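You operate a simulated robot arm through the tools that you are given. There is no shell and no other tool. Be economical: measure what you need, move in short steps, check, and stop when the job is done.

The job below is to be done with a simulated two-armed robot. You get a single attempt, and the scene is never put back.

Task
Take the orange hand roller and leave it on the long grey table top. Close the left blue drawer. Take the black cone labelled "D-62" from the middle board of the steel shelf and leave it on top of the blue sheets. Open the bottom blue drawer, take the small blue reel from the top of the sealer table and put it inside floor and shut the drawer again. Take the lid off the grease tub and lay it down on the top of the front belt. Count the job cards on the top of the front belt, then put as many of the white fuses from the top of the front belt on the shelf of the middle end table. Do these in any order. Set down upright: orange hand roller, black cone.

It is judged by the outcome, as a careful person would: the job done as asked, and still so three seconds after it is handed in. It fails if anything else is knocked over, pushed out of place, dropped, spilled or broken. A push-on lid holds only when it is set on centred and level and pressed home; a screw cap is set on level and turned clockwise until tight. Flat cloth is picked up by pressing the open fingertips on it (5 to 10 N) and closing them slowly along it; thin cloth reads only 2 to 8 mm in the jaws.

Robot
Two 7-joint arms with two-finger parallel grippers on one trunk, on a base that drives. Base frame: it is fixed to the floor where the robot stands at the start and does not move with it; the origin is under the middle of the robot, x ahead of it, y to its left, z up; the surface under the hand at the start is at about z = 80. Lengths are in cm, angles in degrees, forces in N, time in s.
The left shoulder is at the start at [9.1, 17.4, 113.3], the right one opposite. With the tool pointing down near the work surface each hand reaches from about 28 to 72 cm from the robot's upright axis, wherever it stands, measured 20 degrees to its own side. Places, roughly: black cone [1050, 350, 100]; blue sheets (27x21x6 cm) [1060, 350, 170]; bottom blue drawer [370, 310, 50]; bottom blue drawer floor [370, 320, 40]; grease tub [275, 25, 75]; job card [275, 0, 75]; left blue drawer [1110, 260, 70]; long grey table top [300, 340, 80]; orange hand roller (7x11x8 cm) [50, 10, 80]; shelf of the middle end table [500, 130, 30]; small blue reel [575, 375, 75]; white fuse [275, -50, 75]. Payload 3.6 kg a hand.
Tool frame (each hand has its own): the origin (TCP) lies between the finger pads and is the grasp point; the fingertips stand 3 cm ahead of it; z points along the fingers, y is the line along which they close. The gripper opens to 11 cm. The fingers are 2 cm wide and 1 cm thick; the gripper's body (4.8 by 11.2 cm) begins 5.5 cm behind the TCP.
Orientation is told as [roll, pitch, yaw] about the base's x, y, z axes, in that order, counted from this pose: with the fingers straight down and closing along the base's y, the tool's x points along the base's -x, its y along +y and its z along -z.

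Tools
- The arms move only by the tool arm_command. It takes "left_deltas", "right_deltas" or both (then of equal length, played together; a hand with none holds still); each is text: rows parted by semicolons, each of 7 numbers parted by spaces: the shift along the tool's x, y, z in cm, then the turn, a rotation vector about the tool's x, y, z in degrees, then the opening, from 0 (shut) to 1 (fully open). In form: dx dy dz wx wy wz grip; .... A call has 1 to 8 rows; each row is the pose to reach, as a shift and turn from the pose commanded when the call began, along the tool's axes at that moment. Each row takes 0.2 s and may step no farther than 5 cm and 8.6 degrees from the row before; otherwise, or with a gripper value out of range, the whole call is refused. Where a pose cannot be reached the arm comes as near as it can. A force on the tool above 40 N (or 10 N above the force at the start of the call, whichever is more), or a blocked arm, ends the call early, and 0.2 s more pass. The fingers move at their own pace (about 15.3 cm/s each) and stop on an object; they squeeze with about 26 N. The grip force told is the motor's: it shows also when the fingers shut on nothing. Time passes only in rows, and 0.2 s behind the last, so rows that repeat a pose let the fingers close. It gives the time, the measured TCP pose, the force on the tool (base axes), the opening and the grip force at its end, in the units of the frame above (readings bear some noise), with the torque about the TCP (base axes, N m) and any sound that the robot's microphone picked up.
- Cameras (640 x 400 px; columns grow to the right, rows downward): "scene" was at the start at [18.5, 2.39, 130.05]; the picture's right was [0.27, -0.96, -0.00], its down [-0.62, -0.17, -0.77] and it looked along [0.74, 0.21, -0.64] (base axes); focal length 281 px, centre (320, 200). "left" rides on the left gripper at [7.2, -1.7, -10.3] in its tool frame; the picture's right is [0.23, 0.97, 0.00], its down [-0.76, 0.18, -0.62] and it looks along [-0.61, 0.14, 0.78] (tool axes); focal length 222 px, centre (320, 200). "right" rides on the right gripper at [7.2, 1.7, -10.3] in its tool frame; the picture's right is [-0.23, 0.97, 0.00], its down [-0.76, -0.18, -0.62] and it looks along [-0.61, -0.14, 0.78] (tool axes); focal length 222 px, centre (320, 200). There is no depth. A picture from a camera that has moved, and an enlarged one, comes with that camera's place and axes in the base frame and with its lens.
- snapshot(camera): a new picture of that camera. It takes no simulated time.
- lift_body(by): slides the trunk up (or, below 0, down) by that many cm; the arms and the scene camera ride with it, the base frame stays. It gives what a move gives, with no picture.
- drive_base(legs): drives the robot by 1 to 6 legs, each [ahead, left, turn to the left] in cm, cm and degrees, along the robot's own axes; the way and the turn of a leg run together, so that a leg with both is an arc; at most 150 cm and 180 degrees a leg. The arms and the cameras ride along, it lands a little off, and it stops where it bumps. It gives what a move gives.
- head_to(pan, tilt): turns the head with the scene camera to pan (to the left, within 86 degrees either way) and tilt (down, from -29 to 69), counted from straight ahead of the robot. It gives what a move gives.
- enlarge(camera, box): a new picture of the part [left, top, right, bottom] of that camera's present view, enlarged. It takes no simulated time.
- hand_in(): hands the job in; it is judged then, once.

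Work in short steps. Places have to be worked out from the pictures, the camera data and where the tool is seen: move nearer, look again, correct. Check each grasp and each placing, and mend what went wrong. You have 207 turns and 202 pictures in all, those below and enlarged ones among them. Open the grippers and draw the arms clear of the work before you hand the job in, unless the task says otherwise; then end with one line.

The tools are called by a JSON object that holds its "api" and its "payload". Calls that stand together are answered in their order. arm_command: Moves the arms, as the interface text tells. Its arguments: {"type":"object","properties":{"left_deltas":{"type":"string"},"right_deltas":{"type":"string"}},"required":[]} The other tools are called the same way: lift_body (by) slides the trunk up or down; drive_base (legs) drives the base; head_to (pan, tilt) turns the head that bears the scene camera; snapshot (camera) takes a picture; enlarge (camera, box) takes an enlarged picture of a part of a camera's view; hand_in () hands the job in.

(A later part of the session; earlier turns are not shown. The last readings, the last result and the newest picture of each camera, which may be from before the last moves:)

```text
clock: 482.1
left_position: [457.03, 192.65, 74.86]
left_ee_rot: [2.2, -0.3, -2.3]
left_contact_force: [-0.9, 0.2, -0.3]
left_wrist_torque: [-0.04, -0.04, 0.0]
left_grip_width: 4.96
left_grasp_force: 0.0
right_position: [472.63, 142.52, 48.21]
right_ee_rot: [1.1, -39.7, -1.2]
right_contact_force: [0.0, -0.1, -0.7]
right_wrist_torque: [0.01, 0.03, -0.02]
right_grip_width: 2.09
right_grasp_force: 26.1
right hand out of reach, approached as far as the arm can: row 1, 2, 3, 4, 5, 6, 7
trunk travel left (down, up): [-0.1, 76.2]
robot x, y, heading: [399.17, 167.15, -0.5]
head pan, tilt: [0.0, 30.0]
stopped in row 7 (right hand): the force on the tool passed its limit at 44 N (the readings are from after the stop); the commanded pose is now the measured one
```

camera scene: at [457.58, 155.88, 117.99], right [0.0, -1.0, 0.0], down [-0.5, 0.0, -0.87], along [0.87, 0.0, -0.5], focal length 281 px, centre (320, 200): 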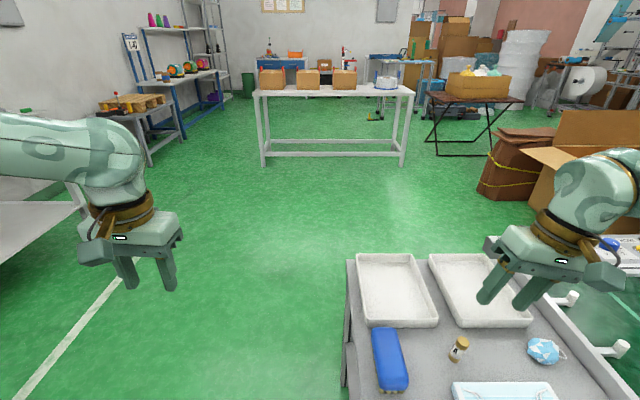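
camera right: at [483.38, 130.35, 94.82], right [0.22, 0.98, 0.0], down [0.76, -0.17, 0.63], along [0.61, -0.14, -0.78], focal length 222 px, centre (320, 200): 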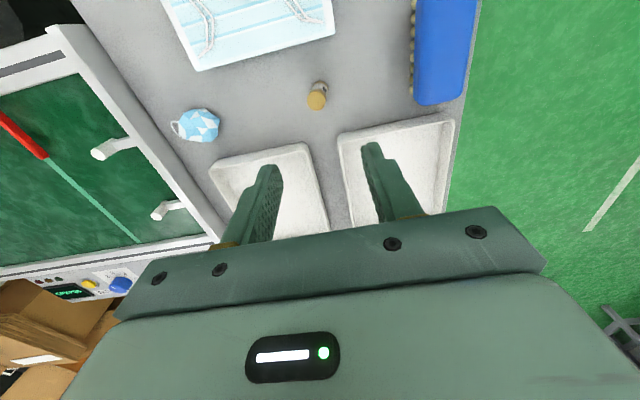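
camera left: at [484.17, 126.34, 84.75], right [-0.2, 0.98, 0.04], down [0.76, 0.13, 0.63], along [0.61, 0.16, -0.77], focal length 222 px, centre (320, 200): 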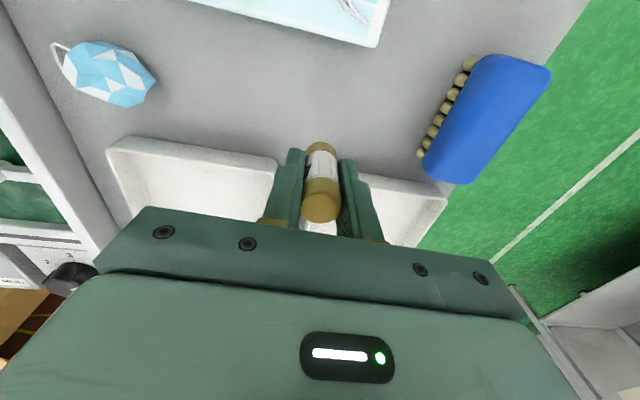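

This time the arm extended and the tip touched the table's corner post. I pull the hand back and look.

{"api": "arm_command", "payload": {"right_deltas": "3.8 -1 -3.2 0 0 0 0;7.7 -2 -6.4 0 0 0 0;11.5 -4 -9.6 0 0 0 0;15.4 -5 -12.8 0 0 0 0;15.4 -5 -12.8 0 0 0 0"}}

{"api": "snapshot", "payload": {"camera": "scene"}}

```text
refused: row 1 steps farther than a row can; nothing moved
```

```text
13 pictures are left
camera scene: at [433.07, 166.8, 105.14], right [-0.01, -1.0, 0.0], down [-0.5, 0.0, -0.87], along [0.87, -0.01, -0.5], focal length 281 px, centre (320, 200)
```

scene: 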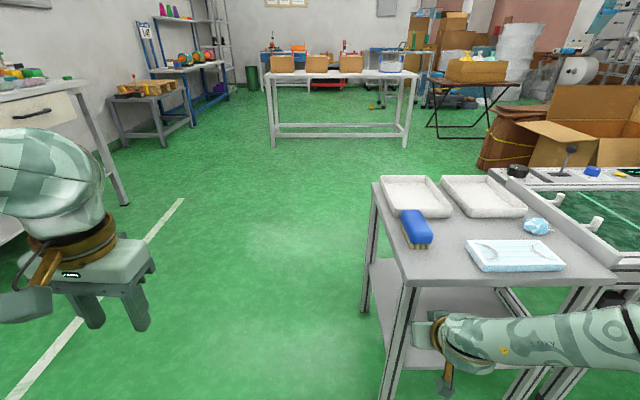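

The gripper is by the left front leg; nothing on the table moved. I pull back in smaller steps.

{"api": "arm_command", "payload": {"right_deltas": "3 -1 -2.5 0 0 0 0;6 -2 -5 0 0 0 0;9 -3 -7.5 0 0 0 0;12 -4 -10 0 0 0 0;15 -5 -12.5 0 0 0 0;15 -5 -12.5 0 0 0 0"}}

```text
clock: 483.5
left_position: [457.21, 192.54, 74.81]
left_ee_rot: [2.4, -0.2, -2.5]
left_contact_force: [0.5, -0.2, -0.4]
left_wrist_torque: [0.02, 0.01, -0.01]
left_grip_width: 4.96
left_grasp_force: 0.1
right_position: [460.4, 132.27, 54.68]
right_ee_rot: [2.6, -36.5, -1.2]
right_contact_force: [0.5, -0.3, -0.3]
right_wrist_torque: [0.01, 0.03, 0.03]
right_grip_width: 2.09
right_grasp_force: 26.0
right hand out of reach, approached as far as the arm can: row 1, 2, 3, 4, 5, 6
trunk travel left (down, up): [-0.1, 76.2]
robot x, y, heading: [399.01, 167.06, -0.4]
head pan, tilt: [0.0, 30.0]
```

I back the robot 15 cm for safety and repeat the inward-down move in finer steps.

{"api": "drive_base", "payload": {"legs": [[-15, 0, 0.4]]}}

{"api": "arm_command", "payload": {"right_deltas": "3.2 0.6 0 0 0 0 0;6.4 1.2 0.5 0 -1 0 0;9.6 1.8 2 0 -2 0 0;12.8 2.4 4 0 -4 0 0;16 3 7 0 -6 0 0;19 4 10 0 -8 0 0;20.4 5 13 0 -10 0 0;20.4 5 14.3 0 -10 0 0"}}

```text
clock: 484.9
left_position: [442.1, 192.81, 74.77]
left_ee_rot: [2.4, -0.3, -2.1]
left_contact_force: [0.1, 0.6, 0.2]
left_wrist_torque: [0.0, 0.02, 0.0]
left_grip_width: 4.94
left_grasp_force: 0.0
right_position: [445.54, 132.77, 54.72]
right_ee_rot: [2.5, -36.6, -0.9]
right_contact_force: [0.0, 0.2, -0.2]
right_wrist_torque: [-0.01, 0.01, 0.01]
right_grip_width: 2.1
right_grasp_force: 25.5
trunk travel left (down, up): [-0.1, 76.2]
robot x, y, heading: [384.14, 166.73, -0.1]
head pan, tilt: [0.0, 30.0]
```

```text
clock: 486.7
left_position: [442.06, 192.73, 74.97]
left_ee_rot: [2.6, -0.4, -2.1]
left_contact_force: [-0.1, 0.0, 0.2]
left_wrist_torque: [0.0, -0.05, -0.01]
left_grip_width: 4.96
left_grasp_force: 0.2
right_position: [451.64, 130.9, 49.45]
right_ee_rot: [4.1, -38.4, -1.5]
right_contact_force: [-0.7, 0.1, -0.3]
right_wrist_torque: [0.02, -0.02, 0.01]
right_grip_width: 2.08
right_grasp_force: 26.4
right hand out of reach, approached as far as the arm can: row 1, 2, 3, 4, 5, 6, 7, 8
trunk travel left (down, up): [-0.1, 76.2]
robot x, y, heading: [384.22, 166.95, -0.4]
head pan, tilt: [0.0, 30.0]
```

The solver is stuck in an extended pose. I bring the hand back up to vertical first, then will interpolate to the exact pose that worked for the first fuse.

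{"api": "arm_command", "payload": {"right_deltas": "-4.2 -0.6 -2.5 0 5 0 0;-8.4 -1.2 -5 0 10 0 0;-12.6 -1.8 -7.5 0 15 0 0;-16.8 -2.4 -10 0 20 0 0;-21 -3 -12.5 0 25 0 0;-25.2 -3.6 -15 0 30 0 0;-29.4 -4.2 -17.5 0 36 0 0;-33.4 -4.8 -20 0 42 0 0"}}

{"api": "arm_command", "payload": {"right_deltas": "-1 0 -3 0 4 0 0;-2 0 -6 0 8 0 0;-2 0 -9 0 8 0 0;-2 0 -9 0 8 0 0"}}

```text
clock: 488.5
left_position: [441.91, 192.93, 74.76]
left_ee_rot: [2.3, -0.2, -2.1]
left_contact_force: [0.7, 0.0, -0.4]
left_wrist_torque: [0.0, -0.01, 0.0]
left_grip_width: 4.95
left_grasp_force: 0.1
right_position: [451.91, 127.83, 70.62]
right_ee_rot: [2.0, -13.4, -0.3]
right_contact_force: [0.5, 0.0, -0.6]
right_wrist_torque: [0.01, 0.0, 0.0]
right_grip_width: 2.11
right_grasp_force: 26.0
right hand out of reach, approached as far as the arm can: row 4, 5, 6, 7, 8
trunk travel left (down, up): [-0.1, 76.2]
robot x, y, heading: [383.97, 167.04, -0.4]
head pan, tilt: [0.0, 30.0]
```

```text
clock: 489.5
left_position: [442.13, 192.84, 74.64]
left_ee_rot: [2.4, -0.2, -2.2]
left_contact_force: [0.4, -0.6, 0.7]
left_wrist_torque: [0.0, -0.02, 0.0]
left_grip_width: 5.0
left_grasp_force: 0.1
right_position: [450.01, 127.1, 72.35]
right_ee_rot: [1.0, -12.8, -1.1]
right_contact_force: [-0.1, -0.7, -0.5]
right_wrist_torque: [0.02, 0.01, 0.01]
right_grip_width: 2.12
right_grasp_force: 26.1
right hand out of reach, approached as far as the arm can: row 1, 2, 3, 4
trunk travel left (down, up): [-0.1, 76.2]
robot x, y, heading: [384.57, 166.8, -0.5]
head pan, tilt: [0.0, 30.0]
```

The arm is still lagging in an awkward branch. I move the hand up toward a comfortable carry pose to reset it.

{"api": "arm_command", "payload": {"right_deltas": "0 1 -4 0 0 0 0;1 2 -8 0 0 0 0;2 3 -12 0 0 0 0;3 4 -16 0 0 0 0;4 5 -20 0 0 0 0;5 6 -24 0 0 0 0;6 7 -28 0 0 0 0;6 7 -28 0 0 0 0"}}

{"api": "snapshot", "payload": {"camera": "scene"}}

```text
clock: 491.3
left_position: [441.96, 192.86, 74.92]
left_ee_rot: [2.5, -0.5, -2.1]
left_contact_force: [-0.1, 0.9, 0.4]
left_wrist_torque: [0.01, -0.02, -0.02]
left_grip_width: 4.95
left_grasp_force: 0.0
right_position: [439.31, 131.45, 90.0]
right_ee_rot: [0.6, -12.6, -4.1]
right_contact_force: [-0.3, 0.3, -0.8]
right_wrist_torque: [-0.01, 0.0, 0.02]
right_grip_width: 2.12
right_grasp_force: 25.9
right hand out of reach, approached as far as the arm can: row 2, 3, 4, 5, 6, 7, 8
trunk travel left (down, up): [-0.1, 76.2]
robot x, y, heading: [383.91, 167.11, -0.4]
head pan, tilt: [0.0, 30.0]
```

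```text
12 pictures are left
camera scene: at [418.05, 166.94, 105.11], right [-0.01, -1.0, 0.0], down [-0.5, 0.0, -0.87], along [0.87, -0.01, -0.5], focal length 281 px, centre (320, 200)
```

scene: 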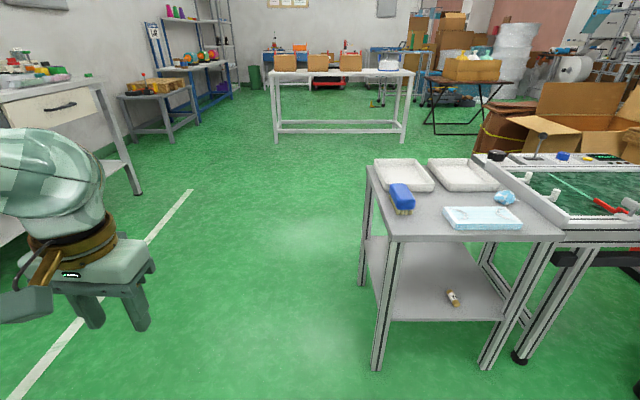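

Fuse one is safely on the shelf. I extend the hand forward and up to shake the arm out of the bad branch.

{"api": "arm_command", "payload": {"right_deltas": "-4 0 -2 0 0 0 0;-8 0 -4 0 0 0 0;-12 0 -6 0 0 0 0;-16 0 -8 0 0 0 0;-20 0 -10 0 0 0 0;-20 0 -10 0 0 0 0"}}

{"api": "snapshot", "payload": {"camera": "scene"}}

```text
clock: 492.7
left_position: [442.12, 192.94, 74.63]
left_ee_rot: [2.3, -0.1, -2.1]
left_contact_force: [0.3, 0.6, -0.6]
left_wrist_torque: [-0.04, 0.01, 0.03]
left_grip_width: 4.95
left_grasp_force: 0.1
right_position: [449.05, 139.91, 93.12]
right_ee_rot: [0.6, -12.7, -4.2]
right_contact_force: [1.6, 1.0, -1.3]
right_wrist_torque: [-0.06, 0.01, 0.01]
right_grip_width: 2.09
right_grasp_force: 25.4
right hand out of reach, approached as far as the arm can: row 1, 2, 3, 4, 5, 6
trunk travel left (down, up): [-0.1, 76.2]
robot x, y, heading: [384.57, 167.15, -0.5]
head pan, tilt: [0.0, 30.0]
```

```text
11 pictures are left
camera scene: at [418.33, 167.09, 104.99], right [-0.01, -1.0, 0.0], down [-0.5, 0.0, -0.86], along [0.86, -0.01, -0.5], focal length 281 px, centre (320, 200)
```

scene: 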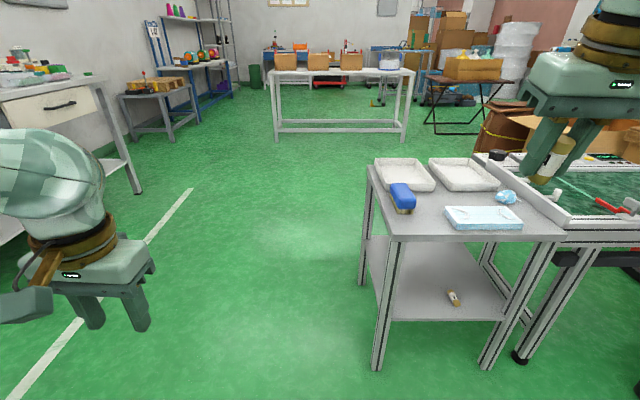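

All those "out of reach" results fit a wrist sphere of ~56 cm round the shoulder, so I only need to come closer in. I bring the hand in and down to z≈65 with 30° pitch.

{"api": "arm_command", "payload": {"right_deltas": "2.5 -0.1 3 0 -2 0 0;5 -0.2 6 0 -4 0 0;7.6 -0.4 9 0 -6.5 0 0;10.2 -0.5 12 0 -8.5 0 0;12.7 -0.6 15 0 -10.5 0 0;15.2 -0.8 18 0 -13 0 0;17.8 -0.9 21 0 -15 0 0;20.3 -1 24.1 0 -17 0 0"}}

```text
clock: 494.5
left_position: [442.12, 192.75, 74.64]
left_ee_rot: [2.4, -0.1, -2.2]
left_contact_force: [0.2, 0.3, -0.5]
left_wrist_torque: [0.0, 0.0, 0.01]
left_grip_width: 4.92
left_grasp_force: 0.1
right_position: [436.73, 139.72, 64.3]
right_ee_rot: [0.9, -29.3, -4.4]
right_contact_force: [-0.1, -0.1, -0.8]
right_wrist_torque: [0.0, 0.01, 0.02]
right_grip_width: 2.1
right_grasp_force: 25.2
right hand out of reach, approached as far as the arm can: row 7, 8
trunk travel left (down, up): [-0.1, 76.2]
robot x, y, heading: [384.2, 166.89, -0.3]
head pan, tilt: [0.0, 30.0]
```

Reached. Now the final inward-down move to about z≈35 with 46° pitch.

{"api": "arm_command", "payload": {"right_deltas": "2.5 -0.6 2.8 0 -2 0 0;5 -1.2 5.6 0 -4 0 0;7.5 -1.8 8.4 0 -6.5 0 0;10 -2.4 11.2 0 -8.5 0 0;12.5 -3 14 0 -10.5 0 0;15 -3.6 16.8 0 -13 0 0;17.5 -4.2 19.6 0 -15 0 0;20 -4.8 22.4 0 -17 0 0"}}

```text
clock: 496.3
left_position: [442.0, 192.92, 74.74]
left_ee_rot: [2.4, -0.2, -2.1]
left_contact_force: [-0.3, 0.0, 0.3]
left_wrist_torque: [0.02, 0.0, 0.04]
left_grip_width: 4.94
left_grasp_force: 0.0
right_position: [442.05, 123.56, 54.35]
right_ee_rot: [3.6, -39.7, -4.4]
right_contact_force: [-0.5, 0.1, -1.3]
right_wrist_torque: [0.01, 0.0, -0.02]
right_grip_width: 2.11
right_grasp_force: 26.0
right hand out of reach, approached as far as the arm can: row 1, 2, 3, 4, 5, 6, 7, 8
trunk travel left (down, up): [-0.1, 76.2]
robot x, y, heading: [383.93, 166.98, -0.7]
head pan, tilt: [0.0, 30.0]
```

It slid outward again. As with the first fuse, aiming further inward makes it settle low, so I command the same target as then.

{"api": "arm_command", "payload": {"right_deltas": "2.4 2.9 0.9 0 -0.8 0 0;4.8 5.8 1.8 0 -1.5 0 0;7.2 8.7 2.7 0 -2.3 0 0;9.6 11.5 3.6 0 -3 0 0;12 14.4 4.5 0 -3.8 0 0;14.4 17.3 5.4 0 -4.5 0 0;16.9 20.2 6.4 0 -5.3 0 0;19.3 23.1 7.3 0 -6 0 0"}}

```text
clock: 498.1
left_position: [442.11, 192.93, 74.56]
left_ee_rot: [2.4, -0.3, -2.1]
left_contact_force: [-0.3, 0.2, -0.3]
left_wrist_torque: [-0.06, 0.02, 0.0]
left_grip_width: 4.95
left_grasp_force: 0.0
right_position: [454.4, 144.29, 46.92]
right_ee_rot: [2.8, -36.1, -5.2]
right_contact_force: [-0.6, 0.1, -0.6]
right_wrist_torque: [-0.03, 0.01, -0.03]
right_grip_width: 2.09
right_grasp_force: 25.9
right hand out of reach, approached as far as the arm can: row 1, 2, 3, 4, 5, 6, 7, 8
trunk travel left (down, up): [-0.1, 76.2]
robot x, y, heading: [384.15, 166.83, -0.6]
head pan, tilt: [0.0, 30.0]
```

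I try lowering along an arc from this extended pose: back 14 and down 14, keeping the pitch.

{"api": "arm_command", "payload": {"right_deltas": "2.5 -0.5 0.4 0 0 0 0;5 -1 0.8 0 0 0 0;7.5 -1.5 1.2 0 0 0 0;10 -2 1.6 0 0 0 0;12.5 -2.5 2 0 0 0 0;15 -3 2.4 0 0 0 0;17.5 -3.5 2.8 0 0 0 0;20 -4 3 0 0 0 0"}}

{"api": "snapshot", "payload": {"camera": "right"}}

```text
clock: 499.9
left_position: [442.11, 192.86, 74.74]
left_ee_rot: [2.4, -0.3, -2.1]
left_contact_force: [-0.6, 0.1, -0.7]
left_wrist_torque: [0.0, 0.0, 0.03]
left_grip_width: 4.96
left_grasp_force: 0.0
right_position: [451.36, 141.52, 43.3]
right_ee_rot: [2.3, -31.8, -4.7]
right_contact_force: [0.5, -0.6, -1.2]
right_wrist_torque: [-0.01, -0.02, -0.01]
right_grip_width: 2.1
right_grasp_force: 26.1
right hand out of reach, approached as far as the arm can: row 1, 2, 3, 4, 5, 6, 7, 8
trunk travel left (down, up): [-0.1, 76.2]
robot x, y, heading: [383.84, 167.19, -0.1]
head pan, tilt: [0.0, 30.0]
```

```text
10 pictures are left
camera right: at [439.85, 143.69, 48.4], right [0.25, 0.96, 0.15], down [0.31, -0.23, 0.92], along [0.92, -0.18, -0.35], focal length 222 px, centre (320, 200)
```

right: 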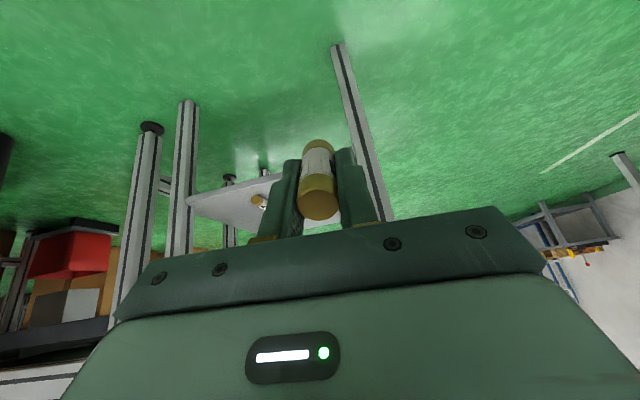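

I return to the exact intermediate pose used for the first fuse, then replay the identical command.

{"api": "arm_command", "payload": {"right_deltas": "0.1 -1.7 -3 0 -0.7 0 0;0.2 -3.4 -6 0 -1.4 0 0;0.3 -5 -9 0 -2.1 0 0;0.4 -6.7 -12 0 -2.8 0 0;0.4 -8.3 -14.6 0 -3.5 0 0;0.4 -8.3 -14.6 0 -3.5 0 0"}}

{"api": "arm_command", "payload": {"right_deltas": "3.4 2.3 1.5 0 -1.5 0 0;6.8 4.6 3 0 -3 0 0;10.2 6.9 4.5 0 -5 0 0;13.5 9.1 6 0 -7 0 0;16.9 11.4 7.4 0 -9 0 0;20.3 13.7 8.9 0 -10 0 0;20.3 13.7 8.9 0 -10 0 0"}}

```text
clock: 501.3
left_position: [442.08, 192.95, 74.83]
left_ee_rot: [2.4, -0.2, -2.1]
left_contact_force: [0.1, 0.5, 0.2]
left_wrist_torque: [-0.02, 0.02, 0.01]
left_grip_width: 4.95
left_grasp_force: 0.1
right_position: [443.64, 132.5, 56.0]
right_ee_rot: [2.7, -34.8, -4.8]
right_contact_force: [0.2, -0.1, -1.2]
right_wrist_torque: [-0.02, -0.02, -0.04]
right_grip_width: 2.1
right_grasp_force: 26.1
right hand out of reach, approached as far as the arm can: row 1, 2, 3, 4, 5, 6
trunk travel left (down, up): [-0.1, 76.2]
robot x, y, heading: [384.15, 166.97, -0.5]
head pan, tilt: [0.0, 30.0]
```

```text
clock: 502.9
left_position: [442.24, 192.96, 74.52]
left_ee_rot: [2.3, -0.2, -2.2]
left_contact_force: [0.2, 0.5, 0.3]
left_wrist_torque: [0.03, 0.0, 0.01]
left_grip_width: 4.96
left_grasp_force: 0.1
right_position: [454.24, 144.62, 47.11]
right_ee_rot: [2.6, -36.0, -5.3]
right_contact_force: [0.3, 0.8, 0.5]
right_wrist_torque: [0.01, -0.03, -0.01]
right_grip_width: 2.08
right_grasp_force: 26.2
right hand out of reach, approached as far as the arm can: row 1, 2, 3, 4, 5, 6, 7
trunk travel left (down, up): [-0.1, 76.2]
robot x, y, heading: [384.05, 166.95, -0.6]
head pan, tilt: [0.0, 30.0]
```

The same stuck pose. From the extended branch the reach arc does go lower if the hand is steeper, and the extended forearm leans away from the table, so I try a steeper hand (≈22° pitch) on that arc.

{"api": "arm_command", "payload": {"right_deltas": "2.6 -0.7 0.5 0 2 0 0;5.2 -1.4 1 0 4 0 0;7.8 -2.1 1.5 0 6 0 0;10.4 -2.8 2 0 8 0 0;13 -3.5 2.5 0 10 0 0;15.6 -4.2 3 0 12 0 0;18.2 -4.9 3.4 0 14 0 0;20.4 -5.6 3.8 0 14 0 0"}}

```text
clock: 504.7
left_position: [442.04, 192.87, 74.65]
left_ee_rot: [2.4, -0.2, -2.1]
left_contact_force: [0.0, 0.1, 0.1]
left_wrist_torque: [0.0, -0.02, -0.01]
left_grip_width: 4.95
left_grasp_force: 0.0
right_position: [442.88, 139.47, 38.98]
right_ee_rot: [2.2, -21.4, -4.5]
right_contact_force: [-0.4, -1.0, -0.7]
right_wrist_torque: [0.01, 0.02, -0.03]
right_grip_width: 2.08
right_grasp_force: 25.7
right hand out of reach, approached as far as the arm can: row 1, 2, 3, 4, 5, 6, 7, 8
trunk travel left (down, up): [-0.1, 76.2]
robot x, y, heading: [384.13, 166.68, -0.4]
head pan, tilt: [0.0, 30.0]
```

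Too steep to release safely. I reset the arm to its natural posture instead: raise the trunk and bring the hand to the starting-type pose, then retry the first fuse's sequence.

{"api": "lift_body", "payload": {"by": 25}}

{"api": "arm_command", "payload": {"right_deltas": "-0.3 2.1 -4.4 0 2.6 0 0;-0.7 4.2 -8.8 0 5.2 0 0;-1 6.3 -13.2 0 7.8 0 0;-1.4 8.5 -17.6 0 10.5 0 0;-1.7 10.6 -22 0 13 0 0;-2 12.7 -26.4 0 15.7 0 0;-2.4 14.8 -30.8 0 18.3 0 0;-2.7 17 -35 0 21 0 0"}}

{"api": "snapshot", "payload": {"camera": "scene"}}

```text
clock: 507.3
left_position: [442.15, 192.88, 99.75]
left_ee_rot: [2.4, -0.2, -2.3]
left_contact_force: [0.8, -1.1, 0.1]
left_wrist_torque: [0.01, 0.08, -0.01]
left_grip_width: 4.95
left_grasp_force: 0.0
right_position: [445.67, 139.64, 80.27]
right_ee_rot: [4.0, -40.8, -5.4]
right_contact_force: [0.2, -0.7, -0.3]
right_wrist_torque: [-0.01, -0.01, -0.02]
right_grip_width: 2.1
right_grasp_force: 26.4
trunk travel left (down, up): [-25.1, 51.2]
robot x, y, heading: [383.9, 166.76, -0.3]
head pan, tilt: [0.0, 30.0]
```

```text
clock: 509.1
left_position: [442.1, 192.86, 99.7]
left_ee_rot: [2.4, -0.3, -2.1]
left_contact_force: [0.3, -0.4, 0.3]
left_wrist_torque: [0.0, -0.01, 0.0]
left_grip_width: 4.95
left_grasp_force: 0.0
right_position: [425.45, 156.17, 109.43]
right_ee_rot: [3.1, -19.8, -3.9]
right_contact_force: [-0.6, 1.0, -0.5]
right_wrist_torque: [0.01, 0.01, 0.01]
right_grip_width: 2.09
right_grasp_force: 25.9
trunk travel left (down, up): [-25.1, 51.2]
robot x, y, heading: [384.11, 167.14, -0.2]
head pan, tilt: [0.0, 30.0]
```

```text
9 pictures are left
camera scene: at [403.44, 167.09, 131.66], right [-0.01, -1.0, 0.0], down [-0.5, 0.0, -0.87], along [0.87, -0.01, -0.5], focal length 281 px, centre (320, 200)
```

scene: 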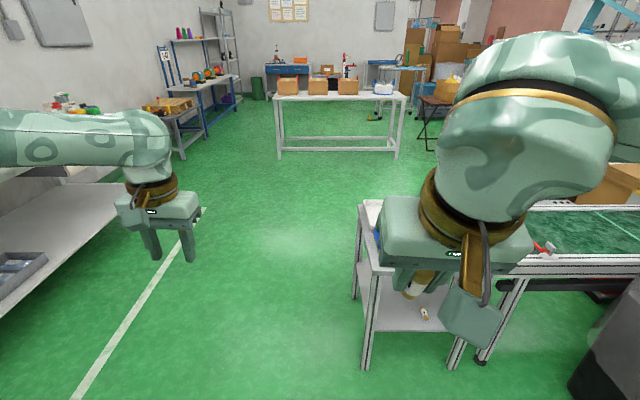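

Back in a natural posture. Now I pitch the hand here, with the trunk high, and move toward the same trunk-relative pose that worked.

{"api": "arm_command", "payload": {"right_deltas": "0.5 -1.1 3 0 -3.3 0 0;1.1 -2.2 6 0 -6.5 0 0;1.6 -3.4 9 0 -9.8 0 0;2.2 -4.5 12 0 -13 0 0;2.7 -5.6 15 0 -16.3 0 0;3.3 -6.7 18 0 -19.5 0 0;3.8 -7.9 21 0 -22.8 0 0;4.4 -9 24 0 -26 0 0"}}

{"api": "arm_command", "payload": {"right_deltas": "2.1 -1.6 2.6 -0.9 0 0 0;4.2 -3.1 5.2 -1.8 0 0 0;6.4 -4.7 7.9 -2.7 0 0 0;8.5 -6.2 10.5 -3.6 0 0 0;10.6 -7.8 13.1 -4.5 0 0 0;12.8 -9.4 15.8 -5.4 0 0 0;14.9 -10.9 18.4 -6.2 0 0 0;17 -12.5 21 -7 0 0 0"}}

```text
clock: 510.9
left_position: [442.21, 192.87, 99.7]
left_ee_rot: [2.4, -0.2, -2.1]
left_contact_force: [0.1, -0.1, 0.2]
left_wrist_torque: [0.02, 0.02, 0.03]
left_grip_width: 4.98
left_grasp_force: 0.1
right_position: [434.76, 148.81, 92.17]
right_ee_rot: [3.8, -43.5, -5.8]
right_contact_force: [-0.1, 0.5, -0.1]
right_wrist_torque: [0.01, 0.0, -0.02]
right_grip_width: 2.13
right_grasp_force: 26.1
right hand out of reach, approached as far as the arm can: row 6, 7, 8
trunk travel left (down, up): [-25.1, 51.2]
robot x, y, heading: [384.38, 166.83, -0.3]
head pan, tilt: [0.0, 30.0]
```

```text
clock: 512.7
left_position: [442.15, 192.88, 99.74]
left_ee_rot: [2.4, -0.2, -2.1]
left_contact_force: [-0.7, 0.4, 1.2]
left_wrist_torque: [-0.04, 0.0, -0.01]
left_grip_width: 4.94
left_grasp_force: 0.0
right_position: [443.2, 135.81, 82.95]
right_ee_rot: [10.3, -42.1, -4.9]
right_contact_force: [0.5, 0.5, 0.3]
right_wrist_torque: [0.03, -0.03, 0.01]
right_grip_width: 2.13
right_grasp_force: 25.8
right hand out of reach, approached as far as the arm can: row 1, 2, 3, 4, 5, 6, 7, 8
trunk travel left (down, up): [-25.1, 51.2]
robot x, y, heading: [384.11, 167.15, -0.6]
head pan, tilt: [0.0, 30.0]
```

The limit is wrist flexion in this hand roll. At the drawer, with the hand rolled −90°, a much flatter pose was reachable; I use that roll. First back to vertical in a comfortable pose.

{"api": "arm_command", "payload": {"right_deltas": "-0.1 2 -2.8 1.3 5.2 0 0;-0.3 4 -5.5 2.5 10.5 0 0;-0.4 6 -8.3 3.8 15.8 0 0;-0.5 8 -11 5 21 0 0;-0.6 10 -13.8 6.3 26 0 0;-0.8 12 -16.5 7.5 31.5 0 0;-0.9 14 -19.3 8.8 36.8 0 0;-1 16 -22 10 42 0 0"}}

{"api": "arm_command", "payload": {"right_deltas": "0 0 0 0 0 8 0;0 0 0 0 0 16 0;0 0 0 0 0 24 0;0 0 0 0 0 32 0;0 0 0 0 0 40 0;0 0 0 0 0 48 0;0 0 0 0 0 56 0;0 0 0 0 0 64 0"}}

{"api": "arm_command", "payload": {"right_deltas": "0 0 0 0 0 8 0;0 0 0 0 0 16 0;0 0 0 0 0 24 0"}}

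```text
clock: 514.5
left_position: [442.07, 192.83, 99.7]
left_ee_rot: [2.3, -0.3, -2.0]
left_contact_force: [-0.3, 0.1, -0.7]
left_wrist_torque: [0.0, 0.01, -0.03]
left_grip_width: 4.96
left_grasp_force: 0.0
right_position: [428.84, 149.21, 101.95]
right_ee_rot: [-1.5, -0.2, -1.5]
right_contact_force: [0.0, 0.6, -0.1]
right_wrist_torque: [0.01, 0.03, -0.01]
right_grip_width: 2.12
right_grasp_force: 26.0
trunk travel left (down, up): [-25.1, 51.2]
robot x, y, heading: [384.21, 167.03, -0.4]
head pan, tilt: [0.0, 30.0]
```

```text
clock: 516.3
left_position: [442.17, 192.86, 99.75]
left_ee_rot: [2.3, -0.3, -2.1]
left_contact_force: [-0.1, -0.7, 0.9]
left_wrist_torque: [0.02, 0.05, 0.0]
left_grip_width: 4.93
left_grasp_force: 0.1
right_position: [428.84, 149.3, 101.97]
right_ee_rot: [-0.3, -1.4, -65.7]
right_contact_force: [-0.1, 0.1, -1.2]
right_wrist_torque: [0.01, -0.05, 0.01]
right_grip_width: 2.12
right_grasp_force: 26.4
trunk travel left (down, up): [-25.1, 51.2]
robot x, y, heading: [384.05, 167.09, -0.4]
head pan, tilt: [0.0, 30.0]
```

```text
clock: 517.1
left_position: [442.05, 192.87, 99.68]
left_ee_rot: [2.5, -0.3, -2.1]
left_contact_force: [0.7, 0.8, -0.1]
left_wrist_torque: [-0.03, -0.04, 0.04]
left_grip_width: 4.94
left_grasp_force: 0.1
right_position: [428.69, 149.26, 101.97]
right_ee_rot: [0.2, -1.5, -89.7]
right_contact_force: [0.3, 0.1, -0.3]
right_wrist_torque: [0.05, 0.01, -0.01]
right_grip_width: 2.13
right_grasp_force: 26.0
trunk travel left (down, up): [-25.1, 51.2]
robot x, y, heading: [384.1, 167.26, -0.3]
head pan, tilt: [0.0, 30.0]
```

Now rolled −90°. I pitch forward 45° while lowering and reaching out.

{"api": "arm_command", "payload": {"right_deltas": "0 0.7 4.4 -5.6 0 0 0;0 1.4 8.8 -11.2 0 0 0;0 2.1 13.2 -16.8 0 0 0;0 2.8 17.6 -22.4 0 0 0;0 3.5 22 -28 0 0 0;0 4.2 26.4 -33.6 0 0 0;0 5 30.8 -39.2 0 0 0;0 6 35 -45 0 0 0"}}

```text
clock: 518.9
left_position: [442.06, 192.8, 99.6]
left_ee_rot: [2.5, -0.4, -2.0]
left_contact_force: [0.1, 0.1, 0.1]
left_wrist_torque: [0.02, 0.0, 0.0]
left_grip_width: 4.91
left_grasp_force: 0.2
right_position: [440.95, 143.47, 81.31]
right_ee_rot: [38.6, -1.8, -89.8]
right_contact_force: [0.4, 0.7, -0.6]
right_wrist_torque: [0.01, 0.02, 0.02]
right_grip_width: 2.12
right_grasp_force: 25.7
right hand out of reach, approached as far as the arm can: row 5, 6, 7, 8
trunk travel left (down, up): [-25.1, 51.2]
robot x, y, heading: [383.83, 167.07, -0.3]
head pan, tilt: [0.0, 30.0]
```

The same flexion limit applies, so I choose another way: set the fuse standing near the shelf's front with a nearly upright hand (the forearm then leans back clear of the table top). I lower the trunk and straighten the hand to about 10°.

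{"api": "lift_body", "payload": {"by": -25}}

{"api": "arm_command", "payload": {"right_deltas": "-0.3 -2.8 2.1 5 0 0 0;-0.5 -5.5 4.2 10 0 0 0;-0.8 -8.3 6.3 15 0 0 0;-1 -11 8.4 20 0 0 0;-1.3 -13.8 10.5 25 0 0 0;-1.5 -16.6 12.7 28 0 0 0;-1.5 -16.6 12.7 28 0 0 0"}}

```text
clock: 521.5
left_position: [441.98, 192.9, 74.72]
left_ee_rot: [2.4, -0.3, -2.1]
left_contact_force: [-0.6, 0.3, 0.8]
left_wrist_torque: [-0.02, -0.01, 0.04]
left_grip_width: 4.97
left_grasp_force: 0.1
right_position: [439.25, 143.65, 42.51]
right_ee_rot: [20.0, -1.5, -89.3]
right_contact_force: [-0.2, -0.5, -0.6]
right_wrist_torque: [0.0, 0.01, 0.01]
right_grip_width: 2.14
right_grasp_force: 26.4
trunk travel left (down, up): [-0.1, 76.2]
robot x, y, heading: [384.29, 167.0, -0.5]
head pan, tilt: [0.0, 30.0]
```

```text
clock: 523.0
left_position: [442.03, 192.92, 74.75]
left_ee_rot: [2.3, -0.2, -2.1]
left_contact_force: [0.5, 0.2, -0.1]
left_wrist_torque: [-0.03, 0.02, -0.02]
left_grip_width: 4.95
left_grasp_force: 0.1
right_position: [428.05, 137.15, 36.1]
right_ee_rot: [-8.1, -1.5, -89.3]
right_contact_force: [-0.3, -1.3, -1.1]
right_wrist_torque: [0.02, -0.01, -0.01]
right_grip_width: 2.11
right_grasp_force: 26.2
right hand out of reach, approached as far as the arm can: row 1, 2, 3, 4, 5, 6, 7
trunk travel left (down, up): [-0.1, 76.2]
robot x, y, heading: [383.92, 167.32, -0.6]
head pan, tilt: [0.0, 30.0]
```

Now it's low (z≈36) but leaning back 8°. I bring it forward and upright.

{"api": "arm_command", "payload": {"right_deltas": "0 2 -0.5 -4 0 0 0;0 4 -1 -8 0 0 0;0 6 -1.5 -12 0 0 0;0 7.8 -2 -16 0 0 0;0 7.8 -2 -16 0 0 0"}}

{"api": "snapshot", "payload": {"camera": "scene"}}

```text
clock: 524.2
left_position: [442.0, 192.77, 74.62]
left_ee_rot: [2.4, -0.2, -2.1]
left_contact_force: [0.6, -0.2, 0.2]
left_wrist_torque: [0.03, 0.03, -0.03]
left_grip_width: 4.95
left_grasp_force: 0.0
right_position: [436.04, 137.35, 37.01]
right_ee_rot: [8.0, -1.5, -89.3]
right_contact_force: [0.3, 0.4, 0.1]
right_wrist_torque: [0.02, 0.02, 0.03]
right_grip_width: 2.09
right_grasp_force: 26.0
trunk travel left (down, up): [-0.1, 76.2]
robot x, y, heading: [383.97, 166.88, -0.9]
head pan, tilt: [0.0, 30.0]
```

```text
8 pictures are left
camera scene: at [418.23, 166.95, 105.03], right [-0.01, -1.0, 0.0], down [-0.5, 0.0, -0.87], along [0.87, -0.01, -0.5], focal length 281 px, centre (320, 200)
```

scene: 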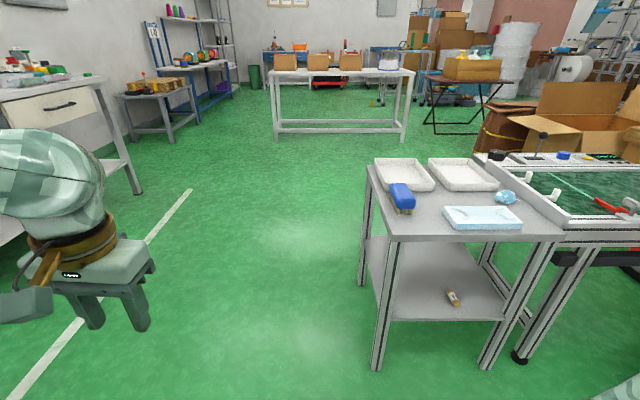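

That was reached exactly, so the arm is in a good branch now. I try pitching further from here.

{"api": "arm_command", "payload": {"right_deltas": "0 0 0 -6 0 0 0;0 0 0 -12 0 0 0;0 0 0 -18 0 0 0;0 0 0 -24 0 0 0;0 0 0 -30 0 0 0;0 0 0 -30 0 0 0"}}

```text
clock: 525.6
left_position: [442.06, 192.97, 74.74]
left_ee_rot: [2.3, -0.3, -2.1]
left_contact_force: [0.4, 0.6, -0.1]
left_wrist_torque: [-0.01, 0.03, -0.03]
left_grip_width: 4.96
left_grasp_force: 0.1
right_position: [437.7, 137.38, 38.23]
right_ee_rot: [16.3, -1.6, -89.3]
right_contact_force: [-0.3, -0.2, -0.4]
right_wrist_torque: [0.03, 0.02, -0.02]
right_grip_width: 2.1
right_grasp_force: 25.7
right hand out of reach, approached as far as the arm can: row 2, 3, 4, 5, 6
trunk travel left (down, up): [-0.1, 76.2]
robot x, y, heading: [384.34, 167.08, -0.2]
head pan, tilt: [0.0, 30.0]
```

The arm is almost straight now, so bending the elbow the other way (downward) should free the wrist. I pull the hand in toward the body while demanding more pitch.

{"api": "arm_command", "payload": {"right_deltas": "-0.5 -1.4 -0.4 -4 0 0 0;-1 -2.9 -0.8 -8 0 0 0;-1.5 -4.3 -1.2 -12 0 0 0;-2 -5.7 -1.7 -16 0 0 0;-2.5 -7.2 -2.1 -20 0 0 0;-3 -8.6 -2.5 -25 0 0 0;-3 -10 -3 -30 0 0 0;-3 -10 -3 -30 0 0 0"}}

```text
clock: 527.5
left_position: [442.06, 192.93, 74.7]
left_ee_rot: [2.4, -0.3, -2.2]
left_contact_force: [0.2, 0.0, 0.5]
left_wrist_torque: [0.02, -0.01, 0.01]
left_grip_width: 4.95
left_grasp_force: 0.1
right_position: [437.11, 121.9, 54.35]
right_ee_rot: [39.4, -0.7, -88.2]
right_contact_force: [0.0, -0.1, -0.9]
right_wrist_torque: [-0.02, 0.0, -0.03]
right_grip_width: 2.1
right_grasp_force: 26.4
right hand out of reach, approached as far as the arm can: row 1, 2, 3, 4, 5, 6, 7, 8
trunk travel left (down, up): [-0.1, 76.2]
robot x, y, heading: [384.26, 167.2, -0.4]
head pan, tilt: [0.0, 30.0]
```

Still the wrong elbow. I redo it from scratch as with the first fuse: trunk up, hand to the natural start pose, unroll, then the same sequence. First up and upright.

{"api": "lift_body", "payload": {"by": 25}}

{"api": "arm_command", "payload": {"right_deltas": "3.7 0.8 -2.6 4.9 0 0 0;7.4 1.7 -5.2 9.8 0 0 0;11 2.5 -7.9 14.6 0 0 0;14.8 3.4 -10.5 19.5 0 0 0;18.4 4.2 -13.1 24.4 0 0 0;22 5 -15.8 29.3 0 0 0;25.8 5.9 -18.4 34 0 0 0;29.5 6.7 -21 39 0 0 0"}}

{"api": "arm_command", "payload": {"right_deltas": "0 0 0 0 0 -8 0;0 0 0 0 0 -16 0;0 0 0 0 0 -24 0;0 0 0 0 0 -32 0;0 0 0 0 0 -40 0;0 0 0 0 0 -48 0;0 0 0 0 0 -56 0;0 0 0 0 0 -64 0"}}

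{"api": "arm_command", "payload": {"right_deltas": "0 0 0 0 0 -8 0;0 0 0 0 0 -16 0;0 0 0 0 0 -24 0"}}

```text
clock: 530.0
left_position: [442.13, 192.95, 99.74]
left_ee_rot: [2.4, -0.2, -2.3]
left_contact_force: [0.3, 0.4, -0.5]
left_wrist_torque: [0.0, 0.02, -0.01]
left_grip_width: 4.92
left_grasp_force: 0.0
right_position: [435.85, 121.59, 90.44]
right_ee_rot: [55.8, -1.2, -88.5]
right_contact_force: [-0.3, 0.5, -0.7]
right_wrist_torque: [0.02, -0.03, -0.03]
right_grip_width: 2.11
right_grasp_force: 25.8
trunk travel left (down, up): [-25.1, 51.2]
robot x, y, heading: [384.45, 167.17, -0.6]
head pan, tilt: [0.0, 30.0]
```

```text
clock: 531.8
left_position: [442.08, 192.81, 99.62]
left_ee_rot: [2.3, -0.3, -2.1]
left_contact_force: [-0.7, 0.7, 0.3]
left_wrist_torque: [0.03, 0.01, 0.01]
left_grip_width: 4.96
left_grasp_force: 0.1
right_position: [421.51, 151.16, 107.17]
right_ee_rot: [16.8, -1.3, -88.5]
right_contact_force: [-0.2, 0.7, -0.2]
right_wrist_torque: [0.01, -0.02, -0.03]
right_grip_width: 2.11
right_grasp_force: 26.1
trunk travel left (down, up): [-25.1, 51.2]
robot x, y, heading: [383.88, 167.14, -0.5]
head pan, tilt: [0.0, 30.0]
```

```text
clock: 533.6
left_position: [441.98, 192.93, 99.78]
left_ee_rot: [2.4, -0.2, -2.1]
left_contact_force: [1.2, 0.9, 0.1]
left_wrist_torque: [0.05, 0.03, -0.01]
left_grip_width: 4.95
left_grasp_force: 0.1
right_position: [421.52, 151.15, 107.11]
right_ee_rot: [6.4, -15.6, -25.1]
right_contact_force: [0.0, 0.6, -0.2]
right_wrist_torque: [0.02, 0.01, 0.01]
right_grip_width: 2.12
right_grasp_force: 26.6
trunk travel left (down, up): [-25.1, 51.2]
robot x, y, heading: [384.46, 167.33, -0.6]
head pan, tilt: [0.0, 30.0]
```

```text
clock: 534.4
left_position: [442.05, 192.82, 99.72]
left_ee_rot: [2.4, -0.2, -2.2]
left_contact_force: [0.7, 0.6, -0.5]
left_wrist_torque: [0.03, -0.01, -0.02]
left_grip_width: 4.94
left_grasp_force: 0.0
right_position: [421.34, 151.2, 107.25]
right_ee_rot: [-0.8, -16.8, -0.1]
right_contact_force: [0.4, 0.1, -0.8]
right_wrist_torque: [-0.01, -0.04, 0.03]
right_grip_width: 2.12
right_grasp_force: 26.0
trunk travel left (down, up): [-25.1, 51.2]
robot x, y, heading: [384.46, 167.0, -0.5]
head pan, tilt: [0.0, 30.0]
```

Now to the exact pre-sequence pose (vertical, forward 59.5, right 28), lower the trunk, and replay both calls.

{"api": "arm_command", "payload": {"right_deltas": "-2.4 -1.5 1.6 0 2.1 0 0;-4.9 -3 3.3 0 4.2 0 0;-7.3 -4.6 5 0 6.3 0 0;-9.8 -6.1 6.6 0 8.4 0 0;-12.2 -7.6 8.2 0 10.5 0 0;-14.7 -9.1 9.9 0 12.6 0 0;-17.1 -10.7 11.5 0 14.7 0 0;-19.6 -12.2 13.2 0 16.8 0 0"}}

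{"api": "lift_body", "payload": {"by": -25}}

{"api": "arm_command", "payload": {"right_deltas": "0.5 0 4 0 -5.6 0 0;1 0 8 0 -11.2 0 0;1.5 0 12 0 -16.8 0 0;2 0 16 0 -22.5 0 0;2.5 0 20 0 -28 0 0;3 0 24 0 -33.7 0 0;3.5 0 28 0 -39.4 0 0;4 0 31 0 -45 0 0"}}

{"api": "arm_command", "payload": {"right_deltas": "3.4 2.3 1.5 0 -1.5 0 0;6.8 4.6 3 0 -3 0 0;10.2 6.9 4.5 0 -5 0 0;13.5 9.1 6 0 -7 0 0;16.9 11.4 7.4 0 -9 0 0;20.3 13.7 8.9 0 -10 0 0;20.3 13.7 8.9 0 -10 0 0"}}

```text
clock: 536.2
left_position: [442.12, 192.81, 99.73]
left_ee_rot: [2.4, -0.2, -2.3]
left_contact_force: [0.6, 0.2, 0.4]
left_wrist_torque: [-0.03, 0.03, 0.0]
left_grip_width: 4.95
left_grasp_force: 0.1
right_position: [442.71, 139.95, 99.65]
right_ee_rot: [-0.7, -0.2, -0.6]
right_contact_force: [-0.8, -0.6, -0.2]
right_wrist_torque: [-0.01, 0.03, -0.01]
right_grip_width: 2.11
right_grasp_force: 26.3
right hand out of reach, approached as far as the arm can: row 8
trunk travel left (down, up): [-25.1, 51.2]
robot x, y, heading: [384.11, 167.18, -0.6]
head pan, tilt: [0.0, 30.0]
```

```text
clock: 538.8
left_position: [442.06, 192.82, 74.91]
left_ee_rot: [2.4, -0.3, -2.1]
left_contact_force: [0.5, -0.1, 0.0]
left_wrist_torque: [-0.02, -0.03, -0.01]
left_grip_width: 4.93
left_grasp_force: 0.1
right_position: [442.45, 139.86, 74.58]
right_ee_rot: [-0.6, -0.1, -0.5]
right_contact_force: [0.1, -0.5, -0.2]
right_wrist_torque: [0.01, 0.01, -0.02]
right_grip_width: 2.11
right_grasp_force: 25.9
trunk travel left (down, up): [-0.1, 76.2]
robot x, y, heading: [384.23, 167.0, -0.3]
head pan, tilt: [0.0, 30.0]
```

```text
clock: 540.6
left_position: [442.11, 192.85, 74.7]
left_ee_rot: [2.4, -0.3, -2.2]
left_contact_force: [0.2, -0.8, -0.3]
left_wrist_torque: [-0.03, 0.02, 0.01]
left_grip_width: 4.96
left_grasp_force: 0.1
right_position: [449.29, 133.98, 53.41]
right_ee_rot: [0.8, -37.5, 0.1]
right_contact_force: [0.0, 0.7, -1.0]
right_wrist_torque: [0.05, -0.02, -0.01]
right_grip_width: 2.12
right_grasp_force: 25.7
right hand out of reach, approached as far as the arm can: row 5, 6, 7, 8
trunk travel left (down, up): [-0.1, 76.2]
robot x, y, heading: [384.21, 167.55, -0.4]
head pan, tilt: [0.0, 30.0]
```

```text
clock: 542.2
left_position: [442.12, 192.82, 74.7]
left_ee_rot: [2.4, -0.3, -2.0]
left_contact_force: [0.4, 0.2, -0.5]
left_wrist_torque: [-0.01, 0.01, 0.01]
left_grip_width: 4.96
left_grasp_force: 0.2
right_position: [456.76, 143.51, 47.7]
right_ee_rot: [1.0, -38.6, -0.5]
right_contact_force: [0.1, 0.4, -0.6]
right_wrist_torque: [0.0, 0.01, -0.03]
right_grip_width: 2.11
right_grasp_force: 26.2
right hand out of reach, approached as far as the arm can: row 1, 2, 3, 4, 5, 6, 7
trunk travel left (down, up): [-0.1, 76.2]
robot x, y, heading: [384.24, 167.39, -0.3]
head pan, tilt: [0.0, 30.0]
```

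Same branch again. One more attempt: command a target much nearer the body with steeper pitch, to force the elbow to fold downward.

{"api": "arm_command", "payload": {"right_deltas": "3.6 -0.2 -0.6 0 -2 0 0;7.2 -0.5 -1.2 0 -4 0 0;10.9 -0.7 -1.9 0 -6 0 0;14.5 -1 -2.5 0 -8 0 0;18.1 -1.2 -3.1 0 -10 0 0;21.7 -1.5 -3.8 0 -12 0 0;25.4 -1.7 -4.4 0 -14 0 0;29 -2 -5 0 -15 0 0"}}

{"api": "arm_command", "payload": {"right_deltas": "3.6 -0.2 -0.6 0 -2 0 0;7.2 -0.5 -1.2 0 -4 0 0;10.9 -0.7 -1.9 0 -6 0 0;14.5 -1 -2.5 0 -8 0 0;18.1 -1.2 -3.1 0 -10 0 0;18.1 -1.2 -3.1 0 -10 0 0"}}

```text
clock: 544.0
left_position: [441.88, 192.76, 75.03]
left_ee_rot: [2.6, -0.5, -2.2]
left_contact_force: [-1.1, -0.7, 1.2]
left_wrist_torque: [0.04, -0.03, 0.01]
left_grip_width: 4.94
left_grasp_force: 0.1
right_position: [448.46, 124.1, 54.28]
right_ee_rot: [4.2, -44.6, -0.1]
right_contact_force: [-3.2, -1.5, -0.6]
right_wrist_torque: [0.07, -0.05, 0.09]
right_grip_width: 2.12
right_grasp_force: 26.2
right hand out of reach, approached as far as the arm can: row 1, 2, 3, 4, 5, 6, 7, 8
trunk travel left (down, up): [-0.1, 76.2]
robot x, y, heading: [384.12, 167.21, -0.1]
head pan, tilt: [0.0, 30.0]
```

```text
clock: 545.4
left_position: [442.12, 192.86, 74.75]
left_ee_rot: [2.4, -0.2, -2.0]
left_contact_force: [-0.3, -0.4, 0.2]
left_wrist_torque: [0.0, -0.01, 0.03]
left_grip_width: 4.94
left_grasp_force: 0.0
right_position: [442.94, 118.77, 56.57]
right_ee_rot: [4.4, -48.4, -0.7]
right_contact_force: [-0.1, -0.3, -0.9]
right_wrist_torque: [0.0, -0.02, -0.01]
right_grip_width: 2.12
right_grasp_force: 26.0
right hand out of reach, approached as far as the arm can: row 1, 2, 3, 4, 5, 6
trunk travel left (down, up): [-0.1, 76.2]
robot x, y, heading: [383.84, 167.61, -0.2]
head pan, tilt: [0.0, 30.0]
```

It now holds 48° at a wider lateral. From here I replay the inward-down command once more.

{"api": "arm_command", "payload": {"right_deltas": "2.7 1 1.1 0 0 0 0;5.4 2 2.2 0 0 0 0;8.2 3 3.3 0 0 0 0;10.9 4 4.3 0 0 0 0;13.6 5 5.4 0 0 0 0;16.4 6 6.5 0 0 0 0;19.1 7 7.5 0 0 0 0;21.8 8 8.6 0 0 0 0"}}

```text
clock: 547.2
left_position: [442.03, 192.91, 74.66]
left_ee_rot: [2.4, -0.4, -2.2]
left_contact_force: [-0.4, -0.4, -0.7]
left_wrist_torque: [-0.02, -0.01, 0.01]
left_grip_width: 4.94
left_grasp_force: 0.0
right_position: [443.05, 118.89, 56.52]
right_ee_rot: [4.4, -48.4, -0.6]
right_contact_force: [0.6, 0.0, 0.4]
right_wrist_torque: [-0.01, -0.04, 0.02]
right_grip_width: 2.1
right_grasp_force: 26.4
right hand out of reach, approached as far as the arm can: row 1, 2, 3, 4, 5, 6, 7, 8
trunk travel left (down, up): [-0.1, 76.2]
robot x, y, heading: [384.22, 167.09, -0.5]
head pan, tilt: [0.0, 30.0]
```

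I test whether the empty left hand can do it: pitch 30° and z≈34.

{"api": "arm_command", "payload": {"left_deltas": "1.2 0.4 4.8 0 -3.8 0 0.3;2.4 0.8 9.6 0 -7.5 0 0.3;3.6 1.2 14.3 0 -11.3 0 0.3;4.8 1.6 19 0 -15 0 0.3;6 2 23.8 0 -18.8 0 0.3;7.2 2.4 28.6 0 -22.5 0 0.3;8.4 2.8 33.4 0 -26.3 0 0.3;9.6 3.2 38 0 -30 0 0.3"}}

{"api": "arm_command", "payload": {"left_deltas": "0.7 0 1.3 0 0 0 0.3;1.4 0 2.6 0 0 0 0.3;2 0 4 0 0 0 0.3;2 0 4 0 0 0 0.3"}}

```text
clock: 549.0
left_position: [433.29, 198.69, 38.66]
left_ee_rot: [2.7, -30.3, -3.6]
left_contact_force: [0.5, 0.0, -0.6]
left_wrist_torque: [-0.01, -0.01, -0.03]
left_grip_width: 3.32
left_grasp_force: 0.1
left hand out of reach, approached as far as the arm can: row 8
right_position: [442.98, 119.01, 56.63]
right_ee_rot: [4.4, -48.4, -0.5]
right_contact_force: [0.0, -0.2, -0.5]
right_wrist_torque: [-0.02, -0.01, -0.01]
right_grip_width: 2.12
right_grasp_force: 25.8
trunk travel left (down, up): [-0.1, 76.2]
robot x, y, heading: [384.06, 166.84, -0.3]
head pan, tilt: [0.0, 30.0]
```

```text
clock: 550.0
left_position: [434.12, 199.65, 38.01]
left_ee_rot: [2.9, -30.2, -3.5]
left_contact_force: [-0.4, 0.0, -0.1]
left_wrist_torque: [-0.01, 0.02, -0.01]
left_grip_width: 3.29
left_grasp_force: 0.0
left hand out of reach, approached as far as the arm can: row 1, 2, 3, 4
right_position: [442.89, 118.79, 56.63]
right_ee_rot: [4.5, -48.4, -0.6]
right_contact_force: [-0.3, 0.5, -1.3]
right_wrist_torque: [0.0, -0.03, 0.02]
right_grip_width: 2.11
right_grasp_force: 25.7
trunk travel left (down, up): [-0.1, 76.2]
robot x, y, heading: [384.21, 167.1, -0.4]
head pan, tilt: [0.0, 30.0]
```

The left arm does better (30° at z≈38). I probe whether a different lateral lets it go lower.

{"api": "arm_command", "payload": {"left_deltas": "1 -2.5 1.5 0 0 0 0.3;2 -5 3 0 0 0 0.3;3 -7.5 4.5 0 0 0 0.3;4 -10 6 0 0 0 0.3;5 -12.5 7.5 0 0 0 0.3;5 -12.5 7.5 0 0 0 0.3"}}

{"api": "arm_command", "payload": {"left_deltas": "2 0 2 0 0 0 0.3;4 0 4 0 0 0 0.3;6 0 6 0 0 0 0.3;8 0 8 0 0 0 0.3;8 0 8 0 0 0 0.3"}}

```text
clock: 551.4
left_position: [435.51, 194.15, 39.92]
left_ee_rot: [2.7, -30.2, -3.4]
left_contact_force: [0.2, -0.5, -0.2]
left_wrist_torque: [0.0, 0.01, 0.02]
left_grip_width: 3.28
left_grasp_force: 0.0
left hand out of reach, approached as far as the arm can: row 1, 2, 3, 4, 5, 6
right_position: [442.96, 118.85, 56.52]
right_ee_rot: [4.5, -48.3, -0.6]
right_contact_force: [0.7, -0.6, 0.1]
right_wrist_torque: [0.0, 0.01, 0.0]
right_grip_width: 2.09
right_grasp_force: 26.0
trunk travel left (down, up): [-0.1, 76.2]
robot x, y, heading: [384.37, 167.02, -0.4]
head pan, tilt: [0.0, 30.0]
```

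```text
clock: 552.6
left_position: [434.29, 197.73, 38.58]
left_ee_rot: [2.8, -30.2, -3.5]
left_contact_force: [0.0, 0.1, -0.7]
left_wrist_torque: [0.01, 0.04, 0.01]
left_grip_width: 3.29
left_grasp_force: 0.2
left hand out of reach, approached as far as the arm can: row 1, 2, 3, 4, 5
right_position: [442.97, 118.83, 56.56]
right_ee_rot: [4.4, -48.3, -0.7]
right_contact_force: [0.2, -0.1, -0.9]
right_wrist_torque: [-0.01, 0.03, 0.0]
right_grip_width: 2.1
right_grasp_force: 25.8
trunk travel left (down, up): [-0.1, 76.2]
robot x, y, heading: [383.81, 167.08, -0.1]
head pan, tilt: [0.0, 30.0]
```

Farther outward goes lower. I probe a wider lateral (≈45).

{"api": "arm_command", "payload": {"left_deltas": "0 2.5 0 0 0 0 0.3;0.5 5 0.7 0 0 0 0.3;1 7.5 1.5 0 0 0 0.3;1.5 10 2.5 0 0 0 0.3;2 12.5 3.5 0 0 0 0.3;3 15 5 0 0 0 0.3;4 15 6 0 0 0 0.3;4 15 6 0 0 0 0.3"}}

```text
clock: 554.4
left_position: [434.83, 212.94, 36.94]
left_ee_rot: [2.9, -30.1, -3.5]
left_contact_force: [-0.1, 0.1, 0.1]
left_wrist_torque: [0.02, 0.0, 0.01]
left_grip_width: 3.3
left_grasp_force: 0.0
left hand out of reach, approached as far as the arm can: row 4, 5, 6, 7, 8
right_position: [442.99, 118.78, 56.54]
right_ee_rot: [4.5, -48.3, -0.7]
right_contact_force: [0.2, -0.1, -0.3]
right_wrist_torque: [0.03, 0.0, -0.03]
right_grip_width: 2.11
right_grasp_force: 26.6
trunk travel left (down, up): [-0.1, 76.2]
robot x, y, heading: [384.07, 166.88, -0.5]
head pan, tilt: [0.0, 30.0]
```

At a lateral of ~46 the left hand reaches z≈37 at 30°; gripping the fuse by its upper end (so it hangs lower) will make this work. First the right hand must set the fuse back on the table top: trunk up, hand upright.

{"api": "lift_body", "payload": {"by": 25}}

{"api": "arm_command", "payload": {"right_deltas": "0 2 -2 0 6 0 0;0 4 -4 0 12 0 0;0 6 -6 0 18 0 0;0 8 -8 0 24 0 0;0 10 -10 0 30 0 0;0 12 -12 0 36 0 0;0 14 -14 0 42 0 0;0 16 -16 0 48 0 0", "left_deltas": "-0.5 -2 -4 0 3.8 0 0.3;-1 -4 -8 0 7.5 0 0.3;-1.5 -6 -12 0 11.3 0 0.3;-2 -8 -16 0 15 0 0.3;-2.5 -10 -20 0 18.8 0 0.3;-3 -12 -24 0 22.5 0 0.3;-3 -14 -26 0 26 0 0.3;-3 -15 -28 0 30 0 0.3"}}

```text
clock: 557.0
left_position: [438.89, 213.1, 75.5]
left_ee_rot: [4.4, -49.7, -4.7]
left_contact_force: [-0.3, -0.7, 0.6]
left_wrist_torque: [0.0, 0.0, 0.03]
left_grip_width: 3.31
left_grasp_force: 0.2
right_position: [440.0, 118.83, 97.21]
right_ee_rot: [4.8, -68.1, -1.0]
right_contact_force: [-0.1, 0.0, -0.3]
right_wrist_torque: [-0.02, 0.02, -0.01]
right_grip_width: 2.11
right_grasp_force: 26.5
trunk travel left (down, up): [-25.1, 51.2]
robot x, y, heading: [384.04, 167.27, -0.3]
head pan, tilt: [0.0, 30.0]
```

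```text
clock: 558.8
left_position: [423.04, 198.47, 95.05]
left_ee_rot: [3.1, -19.6, -2.3]
left_contact_force: [0.3, -0.2, -0.4]
left_wrist_torque: [0.0, 0.02, 0.01]
left_grip_width: 3.3
left_grasp_force: 0.0
left hand out of reach, approached as far as the arm can: row 6, 7, 8
right_position: [423.81, 133.92, 103.5]
right_ee_rot: [1.9, -20.0, 2.9]
right_contact_force: [-0.7, -1.1, 0.1]
right_wrist_torque: [0.01, 0.0, 0.04]
right_grip_width: 2.11
right_grasp_force: 25.4
trunk travel left (down, up): [-25.1, 51.2]
robot x, y, heading: [384.04, 166.93, -0.0]
head pan, tilt: [0.0, 30.0]
```

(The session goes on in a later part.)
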